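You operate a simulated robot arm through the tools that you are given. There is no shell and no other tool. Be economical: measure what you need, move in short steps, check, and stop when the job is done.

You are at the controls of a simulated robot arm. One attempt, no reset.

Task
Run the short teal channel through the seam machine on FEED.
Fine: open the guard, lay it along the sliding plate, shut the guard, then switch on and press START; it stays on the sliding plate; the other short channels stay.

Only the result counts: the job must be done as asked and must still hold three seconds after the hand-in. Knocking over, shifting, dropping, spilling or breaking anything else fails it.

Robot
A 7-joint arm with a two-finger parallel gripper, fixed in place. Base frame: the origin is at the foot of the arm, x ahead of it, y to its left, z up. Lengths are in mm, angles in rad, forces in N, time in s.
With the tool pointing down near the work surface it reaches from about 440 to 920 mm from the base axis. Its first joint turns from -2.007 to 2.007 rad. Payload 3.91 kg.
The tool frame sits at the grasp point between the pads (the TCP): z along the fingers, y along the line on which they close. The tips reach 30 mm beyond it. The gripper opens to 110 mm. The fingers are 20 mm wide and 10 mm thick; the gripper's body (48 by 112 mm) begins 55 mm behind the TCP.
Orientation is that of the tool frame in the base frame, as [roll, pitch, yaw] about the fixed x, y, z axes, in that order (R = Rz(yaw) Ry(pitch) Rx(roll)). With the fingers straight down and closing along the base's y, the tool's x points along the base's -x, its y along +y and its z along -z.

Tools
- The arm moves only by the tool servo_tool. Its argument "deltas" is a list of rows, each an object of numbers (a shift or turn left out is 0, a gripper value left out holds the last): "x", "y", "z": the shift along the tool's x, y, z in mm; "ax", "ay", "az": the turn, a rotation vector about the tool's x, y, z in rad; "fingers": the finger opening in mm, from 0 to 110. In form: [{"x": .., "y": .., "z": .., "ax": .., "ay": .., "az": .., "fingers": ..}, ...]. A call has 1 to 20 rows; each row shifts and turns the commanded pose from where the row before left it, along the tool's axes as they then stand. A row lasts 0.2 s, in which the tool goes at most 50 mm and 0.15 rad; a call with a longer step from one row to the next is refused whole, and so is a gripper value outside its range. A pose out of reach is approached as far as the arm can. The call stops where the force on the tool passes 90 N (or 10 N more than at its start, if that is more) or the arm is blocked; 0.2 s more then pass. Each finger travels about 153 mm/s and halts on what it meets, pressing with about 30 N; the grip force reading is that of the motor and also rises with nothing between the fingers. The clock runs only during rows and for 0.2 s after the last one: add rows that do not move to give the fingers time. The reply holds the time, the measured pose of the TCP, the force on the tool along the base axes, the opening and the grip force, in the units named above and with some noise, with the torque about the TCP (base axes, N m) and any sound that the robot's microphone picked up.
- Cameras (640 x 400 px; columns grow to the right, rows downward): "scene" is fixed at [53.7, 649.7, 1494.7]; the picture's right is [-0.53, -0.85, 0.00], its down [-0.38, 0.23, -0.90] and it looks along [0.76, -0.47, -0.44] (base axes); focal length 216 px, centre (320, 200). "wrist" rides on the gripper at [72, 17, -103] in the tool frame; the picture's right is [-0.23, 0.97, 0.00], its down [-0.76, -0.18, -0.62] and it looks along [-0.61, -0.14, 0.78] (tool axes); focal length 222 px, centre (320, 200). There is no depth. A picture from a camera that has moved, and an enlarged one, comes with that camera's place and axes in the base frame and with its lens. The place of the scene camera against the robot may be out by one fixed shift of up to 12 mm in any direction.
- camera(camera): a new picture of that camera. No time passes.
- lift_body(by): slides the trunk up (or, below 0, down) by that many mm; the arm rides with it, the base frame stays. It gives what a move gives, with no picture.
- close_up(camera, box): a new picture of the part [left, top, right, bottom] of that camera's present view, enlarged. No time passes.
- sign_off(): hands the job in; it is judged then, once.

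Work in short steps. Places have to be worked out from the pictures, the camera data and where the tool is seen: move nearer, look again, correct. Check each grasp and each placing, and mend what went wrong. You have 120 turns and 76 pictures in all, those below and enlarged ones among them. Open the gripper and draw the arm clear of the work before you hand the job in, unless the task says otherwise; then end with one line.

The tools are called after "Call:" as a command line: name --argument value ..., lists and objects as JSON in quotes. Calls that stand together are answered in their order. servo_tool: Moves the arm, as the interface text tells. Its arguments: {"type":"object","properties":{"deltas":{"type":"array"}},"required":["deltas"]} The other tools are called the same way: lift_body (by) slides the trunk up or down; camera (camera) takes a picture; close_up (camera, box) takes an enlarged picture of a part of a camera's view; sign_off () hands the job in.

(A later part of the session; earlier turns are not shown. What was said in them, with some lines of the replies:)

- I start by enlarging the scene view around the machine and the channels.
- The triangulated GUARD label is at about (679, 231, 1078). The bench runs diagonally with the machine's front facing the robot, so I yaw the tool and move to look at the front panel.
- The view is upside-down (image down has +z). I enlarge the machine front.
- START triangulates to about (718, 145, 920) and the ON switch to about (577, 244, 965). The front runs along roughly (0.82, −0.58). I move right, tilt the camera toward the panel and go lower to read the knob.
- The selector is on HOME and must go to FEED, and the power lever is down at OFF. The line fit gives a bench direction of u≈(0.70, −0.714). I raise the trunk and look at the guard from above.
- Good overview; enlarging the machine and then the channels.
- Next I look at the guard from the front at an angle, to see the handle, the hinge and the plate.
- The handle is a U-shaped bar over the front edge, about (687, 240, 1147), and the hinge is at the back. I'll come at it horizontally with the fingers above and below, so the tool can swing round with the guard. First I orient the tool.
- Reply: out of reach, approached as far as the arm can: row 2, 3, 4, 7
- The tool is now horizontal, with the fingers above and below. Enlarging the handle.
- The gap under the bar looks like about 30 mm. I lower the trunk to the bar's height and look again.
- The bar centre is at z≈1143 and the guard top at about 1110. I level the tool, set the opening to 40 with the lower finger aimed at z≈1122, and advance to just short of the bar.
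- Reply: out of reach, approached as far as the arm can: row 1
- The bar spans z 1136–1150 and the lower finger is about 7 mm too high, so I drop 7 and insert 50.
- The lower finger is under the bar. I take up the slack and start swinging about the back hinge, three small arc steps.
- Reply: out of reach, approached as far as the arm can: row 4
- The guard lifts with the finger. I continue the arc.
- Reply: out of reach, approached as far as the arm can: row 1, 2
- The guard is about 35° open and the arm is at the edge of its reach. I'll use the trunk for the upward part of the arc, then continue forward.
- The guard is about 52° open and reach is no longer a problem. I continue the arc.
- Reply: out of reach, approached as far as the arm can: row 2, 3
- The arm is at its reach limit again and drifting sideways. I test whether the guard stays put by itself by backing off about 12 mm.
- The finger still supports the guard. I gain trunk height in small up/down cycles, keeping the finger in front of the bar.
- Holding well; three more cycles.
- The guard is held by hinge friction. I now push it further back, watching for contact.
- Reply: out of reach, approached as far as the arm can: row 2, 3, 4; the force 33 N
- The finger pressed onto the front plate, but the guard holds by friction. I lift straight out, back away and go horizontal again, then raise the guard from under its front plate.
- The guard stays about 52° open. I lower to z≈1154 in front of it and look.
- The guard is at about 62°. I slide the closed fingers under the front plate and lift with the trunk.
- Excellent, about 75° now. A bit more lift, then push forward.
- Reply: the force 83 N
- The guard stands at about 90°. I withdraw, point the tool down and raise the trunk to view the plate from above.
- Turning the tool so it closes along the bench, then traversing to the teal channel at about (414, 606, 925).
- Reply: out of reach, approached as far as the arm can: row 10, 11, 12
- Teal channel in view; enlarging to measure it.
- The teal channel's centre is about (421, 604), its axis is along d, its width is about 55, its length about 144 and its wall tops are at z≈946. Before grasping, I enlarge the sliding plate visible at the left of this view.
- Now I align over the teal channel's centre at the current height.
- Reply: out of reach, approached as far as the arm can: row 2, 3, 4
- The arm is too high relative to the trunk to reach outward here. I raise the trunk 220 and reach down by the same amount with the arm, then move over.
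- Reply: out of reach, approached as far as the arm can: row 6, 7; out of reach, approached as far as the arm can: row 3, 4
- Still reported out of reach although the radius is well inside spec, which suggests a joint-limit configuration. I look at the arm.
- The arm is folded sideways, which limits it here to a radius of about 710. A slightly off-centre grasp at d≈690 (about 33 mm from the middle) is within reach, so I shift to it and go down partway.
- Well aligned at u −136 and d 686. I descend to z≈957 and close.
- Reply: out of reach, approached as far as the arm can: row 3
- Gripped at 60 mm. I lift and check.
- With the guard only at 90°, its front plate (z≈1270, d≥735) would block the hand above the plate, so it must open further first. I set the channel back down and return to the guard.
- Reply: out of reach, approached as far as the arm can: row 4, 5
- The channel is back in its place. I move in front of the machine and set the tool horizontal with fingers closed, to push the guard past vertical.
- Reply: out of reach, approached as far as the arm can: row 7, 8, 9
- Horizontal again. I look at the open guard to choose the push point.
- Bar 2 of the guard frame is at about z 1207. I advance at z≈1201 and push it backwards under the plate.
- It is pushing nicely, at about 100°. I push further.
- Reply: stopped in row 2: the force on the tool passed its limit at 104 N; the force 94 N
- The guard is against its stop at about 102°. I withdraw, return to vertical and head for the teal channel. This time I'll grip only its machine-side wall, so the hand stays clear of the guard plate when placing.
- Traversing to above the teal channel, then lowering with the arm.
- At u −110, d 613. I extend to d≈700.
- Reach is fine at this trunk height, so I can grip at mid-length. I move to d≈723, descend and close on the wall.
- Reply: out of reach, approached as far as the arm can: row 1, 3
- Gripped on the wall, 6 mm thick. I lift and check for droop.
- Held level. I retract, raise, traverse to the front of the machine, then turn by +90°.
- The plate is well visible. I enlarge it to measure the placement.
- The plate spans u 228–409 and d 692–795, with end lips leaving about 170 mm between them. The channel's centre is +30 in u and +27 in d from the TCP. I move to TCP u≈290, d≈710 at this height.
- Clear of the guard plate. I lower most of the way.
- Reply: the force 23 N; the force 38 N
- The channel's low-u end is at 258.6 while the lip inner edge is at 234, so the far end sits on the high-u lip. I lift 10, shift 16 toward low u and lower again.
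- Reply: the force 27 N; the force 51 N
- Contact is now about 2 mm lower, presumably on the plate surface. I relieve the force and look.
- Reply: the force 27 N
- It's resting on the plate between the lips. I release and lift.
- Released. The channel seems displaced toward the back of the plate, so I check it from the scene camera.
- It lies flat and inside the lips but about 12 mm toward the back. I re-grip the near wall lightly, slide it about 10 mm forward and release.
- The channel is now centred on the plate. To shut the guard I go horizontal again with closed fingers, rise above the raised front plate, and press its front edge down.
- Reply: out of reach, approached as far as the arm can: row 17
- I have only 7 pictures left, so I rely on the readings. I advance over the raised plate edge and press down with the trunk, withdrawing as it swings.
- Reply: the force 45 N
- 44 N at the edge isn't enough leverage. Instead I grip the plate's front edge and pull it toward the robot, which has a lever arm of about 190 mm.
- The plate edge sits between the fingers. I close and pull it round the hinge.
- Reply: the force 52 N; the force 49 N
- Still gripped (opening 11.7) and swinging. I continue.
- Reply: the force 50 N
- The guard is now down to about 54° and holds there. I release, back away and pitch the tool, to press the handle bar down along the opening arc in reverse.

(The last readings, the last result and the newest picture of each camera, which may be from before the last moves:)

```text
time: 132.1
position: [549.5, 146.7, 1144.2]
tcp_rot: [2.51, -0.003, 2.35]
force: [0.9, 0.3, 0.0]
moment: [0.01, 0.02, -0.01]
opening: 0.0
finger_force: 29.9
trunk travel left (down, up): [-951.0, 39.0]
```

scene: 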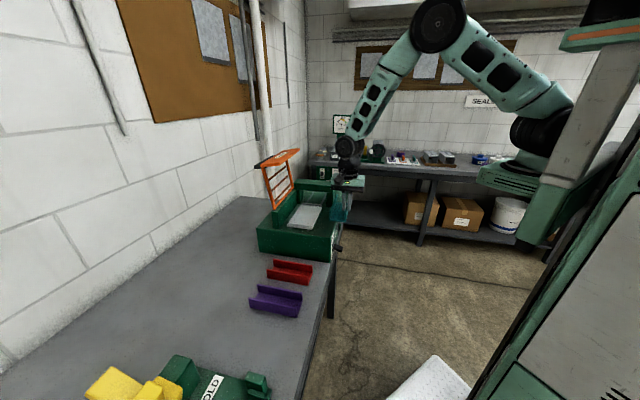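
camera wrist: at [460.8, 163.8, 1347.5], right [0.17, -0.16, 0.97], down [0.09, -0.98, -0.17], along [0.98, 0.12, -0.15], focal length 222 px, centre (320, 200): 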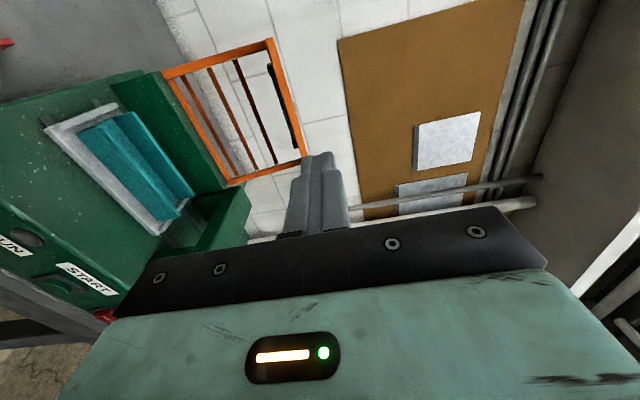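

Call:
servo_tool --deltas '[{"y": 24.5, "z": -33.5}, {"y": 24.5, "z": -33.5}, {"y": 24.5, "z": -33.5}, {"y": 24.5, "z": -33.5}, {"y": 33.2, "z": 24.3}, {"y": 33.2, "z": 24.3}, {"y": 33.2, "z": 24.3}, {"y": 33.2, "z": 24.3}, {"y": 33.2, "z": 24.3}, {"y": 33.2, "z": 24.3}, {"y": 33.2, "z": 24.3}]'

Call:
close_up --camera "scene" --box '[230, 110, 400, 240]'

```text
time: 134.5
position: [755.2, 349.2, 1313.4]
tcp_rot: [2.509, -0.003, 2.351]
force: [0.0, -0.4, 0.0]
moment: [-0.01, 0.03, -0.02]
opening: 0.2
finger_force: 29.9
trunk travel left (down, up): [-951.0, 39.0]
```

```text
3.08 times, centred on (315, 175) of scene
camera zoom: at [53.7, 649.7, 1494.7], right [-0.53, -0.85, 0.0], down [-0.38, 0.23, -0.9], along [0.76, -0.47, -0.44], focal length 665 px, centre (335, 277)
```

zoom: 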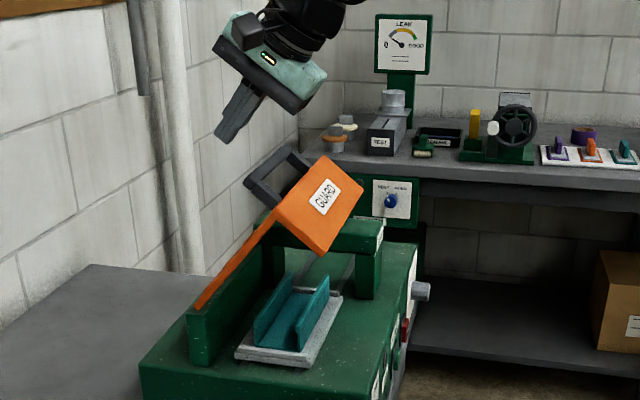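

The guard is at about 54° with the tool above the bar. I come down onto the bar and follow the closing arc for the first part.

Call:
servo_tool --deltas '[{"y": -26, "z": 35.5}, {"y": -10}, {"y": -22.5, "z": -8, "ax": -0.13}, {"y": -22.5, "z": -7.5, "ax": -0.13}, {"y": -21, "z": -7, "ax": -0.13}]'

```text
time: 135.7
position: [704.0, 300.5, 1231.5]
tcp_rot: [2.116, -0.002, 2.354]
force: [-0.8, 0.5, -0.3]
moment: [-0.06, -0.03, -0.03]
opening: 0.0
finger_force: 30.1
trunk travel left (down, up): [-951.0, 39.0]
```

Tracking the arc as planned. I continue down to closed.

Call:
servo_tool --deltas '[{"y": -20.8, "z": -6.7, "ax": -0.13}, {"y": -20.8, "z": -6.5, "ax": -0.13}, {"y": -20.8, "z": -6.5, "ax": -0.13}]'

Call:
close_up --camera "scene" --box '[230, 110, 400, 240]'

```text
time: 136.5
position: [671.0, 269.3, 1183.4]
tcp_rot: [1.726, -0.001, 2.353]
force: [0.4, -0.3, 0.2]
moment: [-0.01, 0.01, -0.01]
opening: 0.0
finger_force: 29.6
trunk travel left (down, up): [-951.0, 39.0]
```

```text
3.08 times, centred on (315, 175) of scene
camera zoom: at [53.7, 649.7, 1494.7], right [-0.53, -0.85, 0.0], down [-0.38, 0.23, -0.9], along [0.76, -0.47, -0.44], focal length 665 px, centre (335, 277)
```

zoom: 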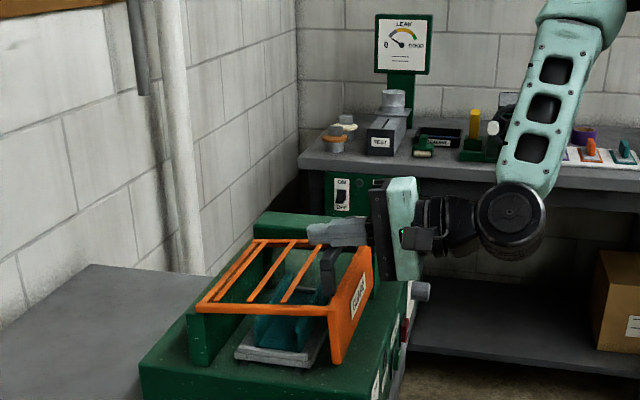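

Almost closed. The last arc step, then press until resistance.

Call:
servo_tool --deltas '[{"y": -20.8, "z": -6.5, "ax": -0.13}, {"y": -4}]'

Call:
servo_tool --deltas '[{"y": -4}, {"y": -4}]'

```text
time: 137.1
position: [666.3, 261.9, 1164.9]
tcp_rot: [1.583, -0.001, 2.35]
force: [10.9, 2.9, 37.1]
moment: [0.01, -0.08, -0.03]
opening: 0.1
finger_force: 30.0
trunk travel left (down, up): [-951.0, 39.0]
```

```text
time: 137.7
position: [667.3, 262.0, 1164.1]
tcp_rot: [1.566, 0.001, 2.348]
force: [7.6, -8.6, 79.1]
moment: [-0.2, -0.04, 0.0]
opening: 0.2
finger_force: 30.2
trunk travel left (down, up): [-951.0, 39.0]
```

The guard is firmly shut. Next is the selector knob at roughly u 584, z 963. I back off, move right and lower in front of it.

Call:
servo_tool --deltas '[{"y": 12}, {"y": 15}, {"z": -40}, {"z": -40}, {"z": -40}, {"z": -40}, {"z": -25}, {"x": -38, "fingers": 60}, {"x": -38}, {"x": -38}, {"x": -38}, {"x": -38}, {"x": -38}, {"x": -38}, {"x": -38}]'

Call:
lift_body --by -210

Call:
camera --camera "wrist"

```text
time: 140.9
position: [751.9, -81.6, 1178.2]
tcp_rot: [1.599, -0.002, 2.352]
force: [-0.5, -0.8, 0.0]
moment: [0.02, -0.02, -0.03]
opening: 59.9
finger_force: 0.2
out of reach, approached as far as the arm can: row 7
trunk travel left (down, up): [-951.0, 39.0]
```

```text
time: 143.1
position: [752.9, -79.8, 967.3]
tcp_rot: [1.599, -0.003, 2.35]
force: [0.2, 0.3, -0.9]
moment: [-0.01, -0.01, -0.02]
opening: 60.0
finger_force: 0.0
trunk travel left (down, up): [-741.0, 249.0]
```

```text
2 pictures are left
camera wrist: at [627.7, -101.6, 988.1], right [0.18, -0.14, 0.97], down [0.09, -0.98, -0.16], along [0.98, 0.12, -0.16], focal length 222 px, centre (320, 200)
```

wrist: 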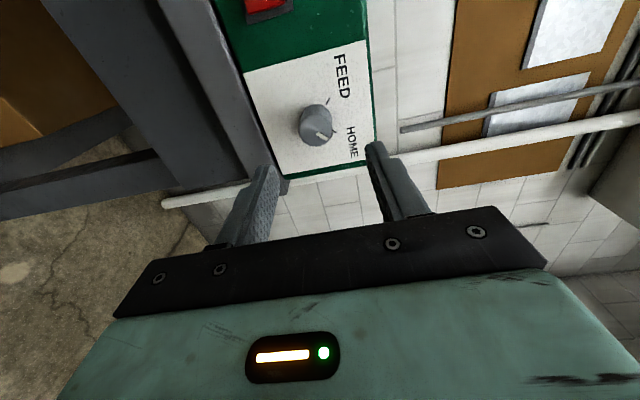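

The knob face is at about u 582, z 964 and I'm aligned with it. I level, advance 74 and close on the knob.

Call:
servo_tool --deltas '[{"ax": -0.028, "x": 2, "y": -3}, {"z": 30}, {"z": 25}, {"z": 12}, {"z": 7}]'

Call:
servo_tool --deltas '[{"fingers": 40}, {"fingers": 25}, {"fingers": 15}, {}, {}]'

```text
time: 144.3
position: [804.9, -25.9, 964.6]
tcp_rot: [1.57, -0.002, 2.351]
force: [0.7, -0.4, -0.4]
moment: [0.0, 0.01, -0.01]
opening: 59.8
finger_force: 0.1
trunk travel left (down, up): [-741.0, 249.0]
```

```text
time: 145.5
position: [802.6, -26.9, 960.0]
tcp_rot: [1.58, -0.007, 2.353]
force: [0.5, 6.2, -41.2]
moment: [-0.28, 0.58, -0.95]
opening: 30.8
finger_force: 44.1
trunk travel left (down, up): [-741.0, 249.0]
```

Gripped the 31 mm knob; it is a few millimetres lower than my axis. I null the load, then turn in two parts.

Call:
servo_tool --deltas '[{"y": -4}, {"y": -1.5}, {}]'

Call:
servo_tool --deltas '[{"az": -0.12}, {"az": -0.12}, {"az": -0.12}]'

```text
time: 146.3
position: [802.8, -27.4, 959.6]
tcp_rot: [1.571, -0.002, 2.353]
force: [-13.3, -4.3, -12.9]
moment: [-0.48, 0.56, 1.2]
opening: 30.5
finger_force: 45.2
trunk travel left (down, up): [-741.0, 249.0]
```

```text
time: 147.1
position: [803.2, -27.5, 959.1]
tcp_rot: [1.572, 0.36, 2.349]
force: [-11.3, -1.5, -19.6]
moment: [-0.01, 0.16, -0.45]
opening: 30.4
finger_force: 45.6
trunk travel left (down, up): [-741.0, 249.0]
```

Turning smoothly. I continue to 90° in total.

Call:
servo_tool --deltas '[{"az": -0.121}, {"az": -0.121}, {"az": -0.121}, {"az": -0.121}, {"az": -0.121}]'

Call:
servo_tool --deltas '[{"az": -0.121}, {"az": -0.121}, {"az": -0.121}, {"az": -0.121}, {"az": -0.121}]'

```text
time: 148.3
position: [805.5, -28.2, 956.8]
tcp_rot: [1.585, 0.963, 2.362]
force: [7.9, 0.4, -38.4]
moment: [-0.13, 0.34, -0.6]
opening: 30.6
finger_force: 45.0
trunk travel left (down, up): [-741.0, 249.0]
```

```text
time: 149.5
position: [805.7, -29.9, 955.5]
tcp_rot: [2.933, 1.561, -2.575]
force: [29.3, -12.5, -35.8]
moment: [-0.44, 1.06, -0.77]
opening: 30.5
finger_force: 45.0
trunk travel left (down, up): [-741.0, 249.0]
```

Turned 90°. I open and retract straight back; a picture will confirm FEED.

Call:
servo_tool --deltas '[{"fingers": 45}, {"fingers": 55}, {}, {"z": -35}, {"z": -40}]'

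Call:
close_up --camera "wrist" --box '[160, 40, 480, 240]'

```text
time: 150.7
position: [750.6, -79.2, 959.6]
tcp_rot: [1.114, 1.566, 1.896]
force: [0.0, 0.1, -0.1]
moment: [-0.03, 0.02, -0.01]
opening: 55.0
finger_force: 0.1
trunk travel left (down, up): [-741.0, 249.0]
```

```text
2.00 times, centred on (320, 140) of wrist
camera zoom: at [664.0, -140.4, 887.0], right [-0.69, 0.69, 0.23], down [-0.32, -0.57, 0.76], along [0.66, 0.45, 0.61], focal length 444 px, centre (320, 320)
```

zoom: 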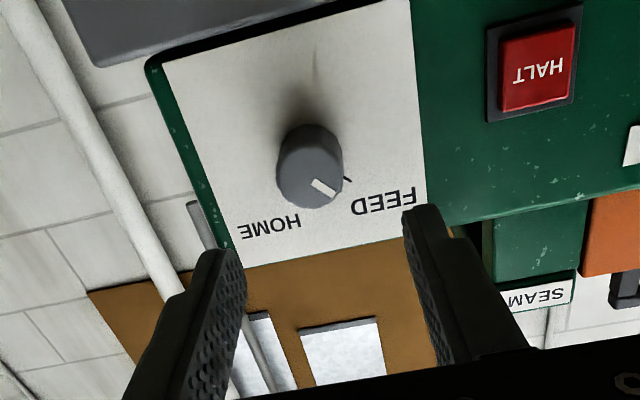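

The selector is on FEED. Next is the switch lever, at about u 233 with its tip at d≈558, z≈952. I close the fingers, drop to z≈930 and slide along in front of the panel.

Call:
servo_tool --deltas '[{"fingers": 0, "x": 29}, {"y": 43.6, "z": 5}, {"y": 43.6, "z": 5}, {"y": 43.6, "z": 5}, {"y": 43.6, "z": 5}, {"y": 43.6, "z": 5}, {"y": 43.6, "z": 2}, {"y": 43.6}, {"y": 43.6}]'

```text
time: 152.7
position: [523.2, 185.0, 929.8]
tcp_rot: [1.142, 1.57, 1.922]
force: [-0.3, 0.4, 0.3]
moment: [0.01, -0.01, 0.02]
opening: 0.1
finger_force: 30.1
trunk travel left (down, up): [-741.0, 249.0]
```

At u 234, d 503, z 930. I advance under the lever, then raise in small steps.

Call:
servo_tool --deltas '[{"z": 20}, {"z": 20}]'

Call:
servo_tool --deltas '[{"x": -6}, {"x": -6}, {"x": -6}]'

Call:
servo_tool --deltas '[{"x": -6}, {"x": -6}, {"x": -6}]'

```text
time: 153.3
position: [550.4, 211.6, 932.7]
tcp_rot: [1.322, 1.568, 2.1]
force: [0.6, -0.2, 0.1]
moment: [0.0, 0.0, 0.03]
opening: 0.0
finger_force: 30.4
trunk travel left (down, up): [-741.0, 249.0]
```

```text
time: 154.1
position: [552.5, 213.9, 950.3]
tcp_rot: [1.242, 1.567, 2.02]
force: [0.4, 0.6, -0.5]
moment: [0.01, -0.01, -0.02]
opening: 0.0
finger_force: 30.4
trunk travel left (down, up): [-741.0, 249.0]
```

```text
time: 154.9
position: [552.3, 214.1, 958.3]
tcp_rot: [-3.117, 1.548, -2.334]
force: [-3.8, 3.4, -68.9]
moment: [-1.61, 1.35, -0.3]
opening: 0.1
finger_force: 29.7
trunk travel left (down, up): [-741.0, 249.0]
```

69 N, so the tip may be under the switch's base block. I drop, withdraw 12 mm so only the lever's outer part is over the finger, and try again.

Call:
servo_tool --deltas '[{"x": 16}, {"z": -12}, {"x": -6}, {"x": -6}]'

Call:
servo_tool --deltas '[{"x": -4}, {"x": -4}]'

```text
time: 155.9
position: [543.6, 205.8, 963.0]
tcp_rot: [0.848, 1.567, 1.626]
force: [0.3, 0.0, 0.4]
moment: [0.0, 0.02, -0.01]
opening: 0.0
finger_force: 30.0
trunk travel left (down, up): [-741.0, 249.0]
```

```text
time: 156.5
position: [542.9, 206.0, 971.1]
tcp_rot: [1.174, 1.566, 1.954]
force: [-0.1, -0.3, 0.5]
moment: [0.01, 0.0, 0.04]
opening: 0.0
finger_force: 30.0
trunk travel left (down, up): [-741.0, 249.0]
```

No force now up to z 971 at this depth, so the lever may already have flipped. I probe again from below at an intermediate depth.

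Call:
servo_tool --deltas '[{"x": 20}, {"x": 20}, {"z": 6}, {"x": -10}, {"x": -8}]'

Call:
servo_tool --deltas '[{"x": -6}, {"x": -6}]'

Call:
servo_tool --deltas '[{"x": -6}, {"x": -6}]'

```text
time: 157.7
position: [549.4, 211.3, 950.4]
tcp_rot: [1.349, 1.568, 2.13]
force: [-0.2, 0.1, -0.3]
moment: [0.02, 0.01, 0.0]
opening: 0.1
finger_force: 30.0
trunk travel left (down, up): [-741.0, 249.0]
```

```text
time: 158.3
position: [548.3, 211.4, 958.5]
tcp_rot: [2.946, 1.561, -2.555]
force: [-0.6, 1.7, -23.0]
moment: [-0.58, 0.47, -0.03]
opening: 0.1
finger_force: 30.3
trunk travel left (down, up): [-741.0, 249.0]
```

```text
time: 159.1
position: [546.0, 208.8, 961.8]
tcp_rot: [-3.104, 1.525, -2.32]
force: [-5.3, -4.9, -25.4]
moment: [-0.58, 0.48, -0.11]
opening: 0.1
finger_force: 29.6
trunk travel left (down, up): [-741.0, 249.0]
stopped in row 2: the force on the tool passed its limit at 90 N (the readings are from after the stop); the commanded pose is now the measured one
```

The contact is at the fingertip (d≈570), not at a down-sloping lever end, so the lever may be up already. I probe horizontally at z≈983: if it is up I should touch it near d≈556.

Call:
servo_tool --deltas '[{"x": 8}, {"z": -35}, {"x": -15}, {"x": -14}, {"z": 12}]'

Call:
servo_tool --deltas '[{"z": 7}, {"z": 7}]'

Call:
servo_tool --deltas '[{"z": 6}, {"z": 5}]'

```text
time: 160.3
position: [531.2, 193.8, 985.6]
tcp_rot: [-3.131, 1.538, -2.343]
force: [0.3, 0.0, 0.5]
moment: [0.01, -0.03, -0.01]
opening: 0.0
finger_force: 30.1
trunk travel left (down, up): [-741.0, 249.0]
```

```text
time: 160.9
position: [540.8, 204.8, 985.5]
tcp_rot: [-3.116, 1.537, -2.334]
force: [-0.7, 0.3, 0.6]
moment: [0.02, -0.01, 0.02]
opening: 0.3
finger_force: 29.7
trunk travel left (down, up): [-741.0, 249.0]
```

```text
time: 161.5
position: [545.8, 207.8, 986.5]
tcp_rot: [3.131, 1.534, -2.367]
force: [-39.9, -45.3, 13.5]
moment: [-0.23, 0.1, -0.08]
opening: 0.2
finger_force: 30.0
trunk travel left (down, up): [-741.0, 249.0]
```

Firm contact at d≈565 at z 986 means the lever points up, which is ON. Now I go to START (u≈395, z≈942) and press.

Call:
servo_tool --deltas '[{"z": -20}, {"z": -20}, {"x": 22, "y": -10}, {"x": 22, "y": -30}, {"y": -41}, {"y": -41}, {"y": -41}, {"z": 15}]'

```text
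time: 163.3
position: [643.7, 76.2, 942.2]
tcp_rot: [-3.11, 1.538, -2.325]
force: [0.0, -0.2, -1.2]
moment: [-0.01, -0.02, -0.03]
opening: 0.0
finger_force: 30.0
trunk travel left (down, up): [-741.0, 249.0]
```

Aligned at u 396, z 942. I advance and press.

Call:
servo_tool --deltas '[{"z": 15}, {"z": 15}]'

Call:
servo_tool --deltas '[{"z": 4}, {"z": 4}]'

Call:
servo_tool --deltas '[{"z": 4}, {"z": 4}]'

```text
time: 163.9
position: [664.3, 97.8, 940.2]
tcp_rot: [-3.135, 1.538, -2.351]
force: [0.2, 0.1, 0.0]
moment: [0.0, 0.02, -0.04]
opening: 0.0
finger_force: 30.0
trunk travel left (down, up): [-741.0, 249.0]
```

```text
time: 164.5
position: [673.0, 104.2, 939.5]
tcp_rot: [-3.111, 1.538, -2.327]
force: [0.5, 0.8, 0.1]
moment: [-0.03, -0.02, -0.02]
opening: 0.0
finger_force: 30.0
trunk travel left (down, up): [-741.0, 249.0]
```

```text
time: 165.1
position: [677.0, 109.7, 939.5]
tcp_rot: [-3.132, 1.538, -2.348]
force: [-0.4, -0.5, 1.4]
moment: [0.01, -0.01, -0.04]
opening: 0.0
finger_force: 30.1
trunk travel left (down, up): [-741.0, 249.0]
```

Call:
servo_tool --deltas '[{"z": 4}, {"z": 3}]'

Call:
servo_tool --deltas '[{"z": 3}, {"z": 3}, {}]'

```text
time: 165.7
position: [682.7, 114.5, 939.7]
tcp_rot: [-3.116, 1.537, -2.332]
force: [0.1, -0.3, 1.9]
moment: [0.02, -0.05, 0.0]
opening: 0.0
finger_force: 30.5
trunk travel left (down, up): [-741.0, 249.0]
```

```text
time: 166.5
position: [685.0, 117.7, 939.0]
tcp_rot: [-3.134, 1.535, -2.351]
force: [-8.5, -10.6, -0.6]
moment: [0.1, -0.02, -0.05]
opening: 0.0
finger_force: 30.5
trunk travel left (down, up): [-741.0, 249.0]
heard: click
```

A click was heard at START. I release it and wait, listening for the machine.

Call:
servo_tool --deltas '[{"z": -20}, {"z": -30}, {}, {}, {}, {}, {}]'

```text
time: 168.1
position: [651.9, 84.1, 940.9]
tcp_rot: [-3.116, 1.537, -2.334]
force: [0.1, -0.3, -0.8]
moment: [-0.02, -0.01, -0.03]
opening: 0.0
finger_force: 30.1
trunk travel left (down, up): [-741.0, 249.0]
```

No motor sound reported. I back away more, then use the last picture on the machine from the scene camera.

Call:
servo_tool --deltas '[{"z": -30, "y": -20}, {"y": -40}, {"y": -40}, {"y": -40}, {"y": -40}, {}, {}]'

Call:
close_up --camera "scene" --box '[262, 175, 372, 258]'

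```text
time: 169.7
position: [757.7, -65.7, 944.0]
tcp_rot: [-3.118, 1.537, -2.335]
force: [-0.2, -1.0, -0.2]
moment: [0.01, 0.02, -0.02]
opening: 0.0
finger_force: 29.6
trunk travel left (down, up): [-741.0, 249.0]
```

```text
4.82 times, centred on (317, 216) of scene
camera zoom: at [53.7, 649.7, 1494.7], right [-0.53, -0.85, 0.0], down [-0.38, 0.23, -0.9], along [0.76, -0.47, -0.44], focal length 1042 px, centre (334, 120)
```

zoom: 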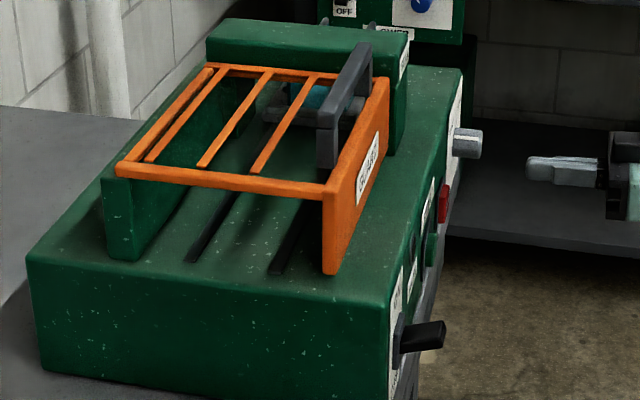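

The plate has carried the teal channel in under the seam head, with the guard shut, the lever ON and the selector on FEED. I open the gripper, draw the arm clear and give the run time to finish.

Call:
servo_tool --deltas '[{"z": -30, "fingers": 60}, {"z": -20}, {}, {}, {}, {}, {}, {}, {}, {}, {}, {}, {}, {}, {}, {}, {}, {}, {}, {}]'

Call:
servo_tool --deltas '[{}, {}, {}, {}, {}, {}, {}, {}, {}, {}, {}, {}, {}, {}, {}, {}, {}, {}, {}, {}]'

```text
time: 173.9
position: [722.1, -99.6, 945.5]
tcp_rot: [-3.119, 1.538, -2.336]
force: [-0.3, -1.0, 0.7]
moment: [-0.02, -0.04, -0.01]
opening: 60.1
finger_force: 0.1
trunk travel left (down, up): [-741.0, 249.0]
```

```text
time: 178.1
position: [723.9, -100.8, 944.7]
tcp_rot: [-3.119, 1.538, -2.334]
force: [0.1, -0.1, 0.1]
moment: [0.01, 0.01, 0.03]
opening: 60.2
finger_force: 0.0
trunk travel left (down, up): [-741.0, 249.0]
```

The arm is clear and the run has had time to finish, so I hand the job in.

Call:
sign_off

```text
The job is handed in.
```

I ran the short teal channel through the seam machine on FEED. The last picture shows the guard shut, the switch at ON and the sliding plate carrying the channel in under the seam head. After that I waited about 8 s but had no pictures left, so I did not see the run finish. I did not touch the other short channels.
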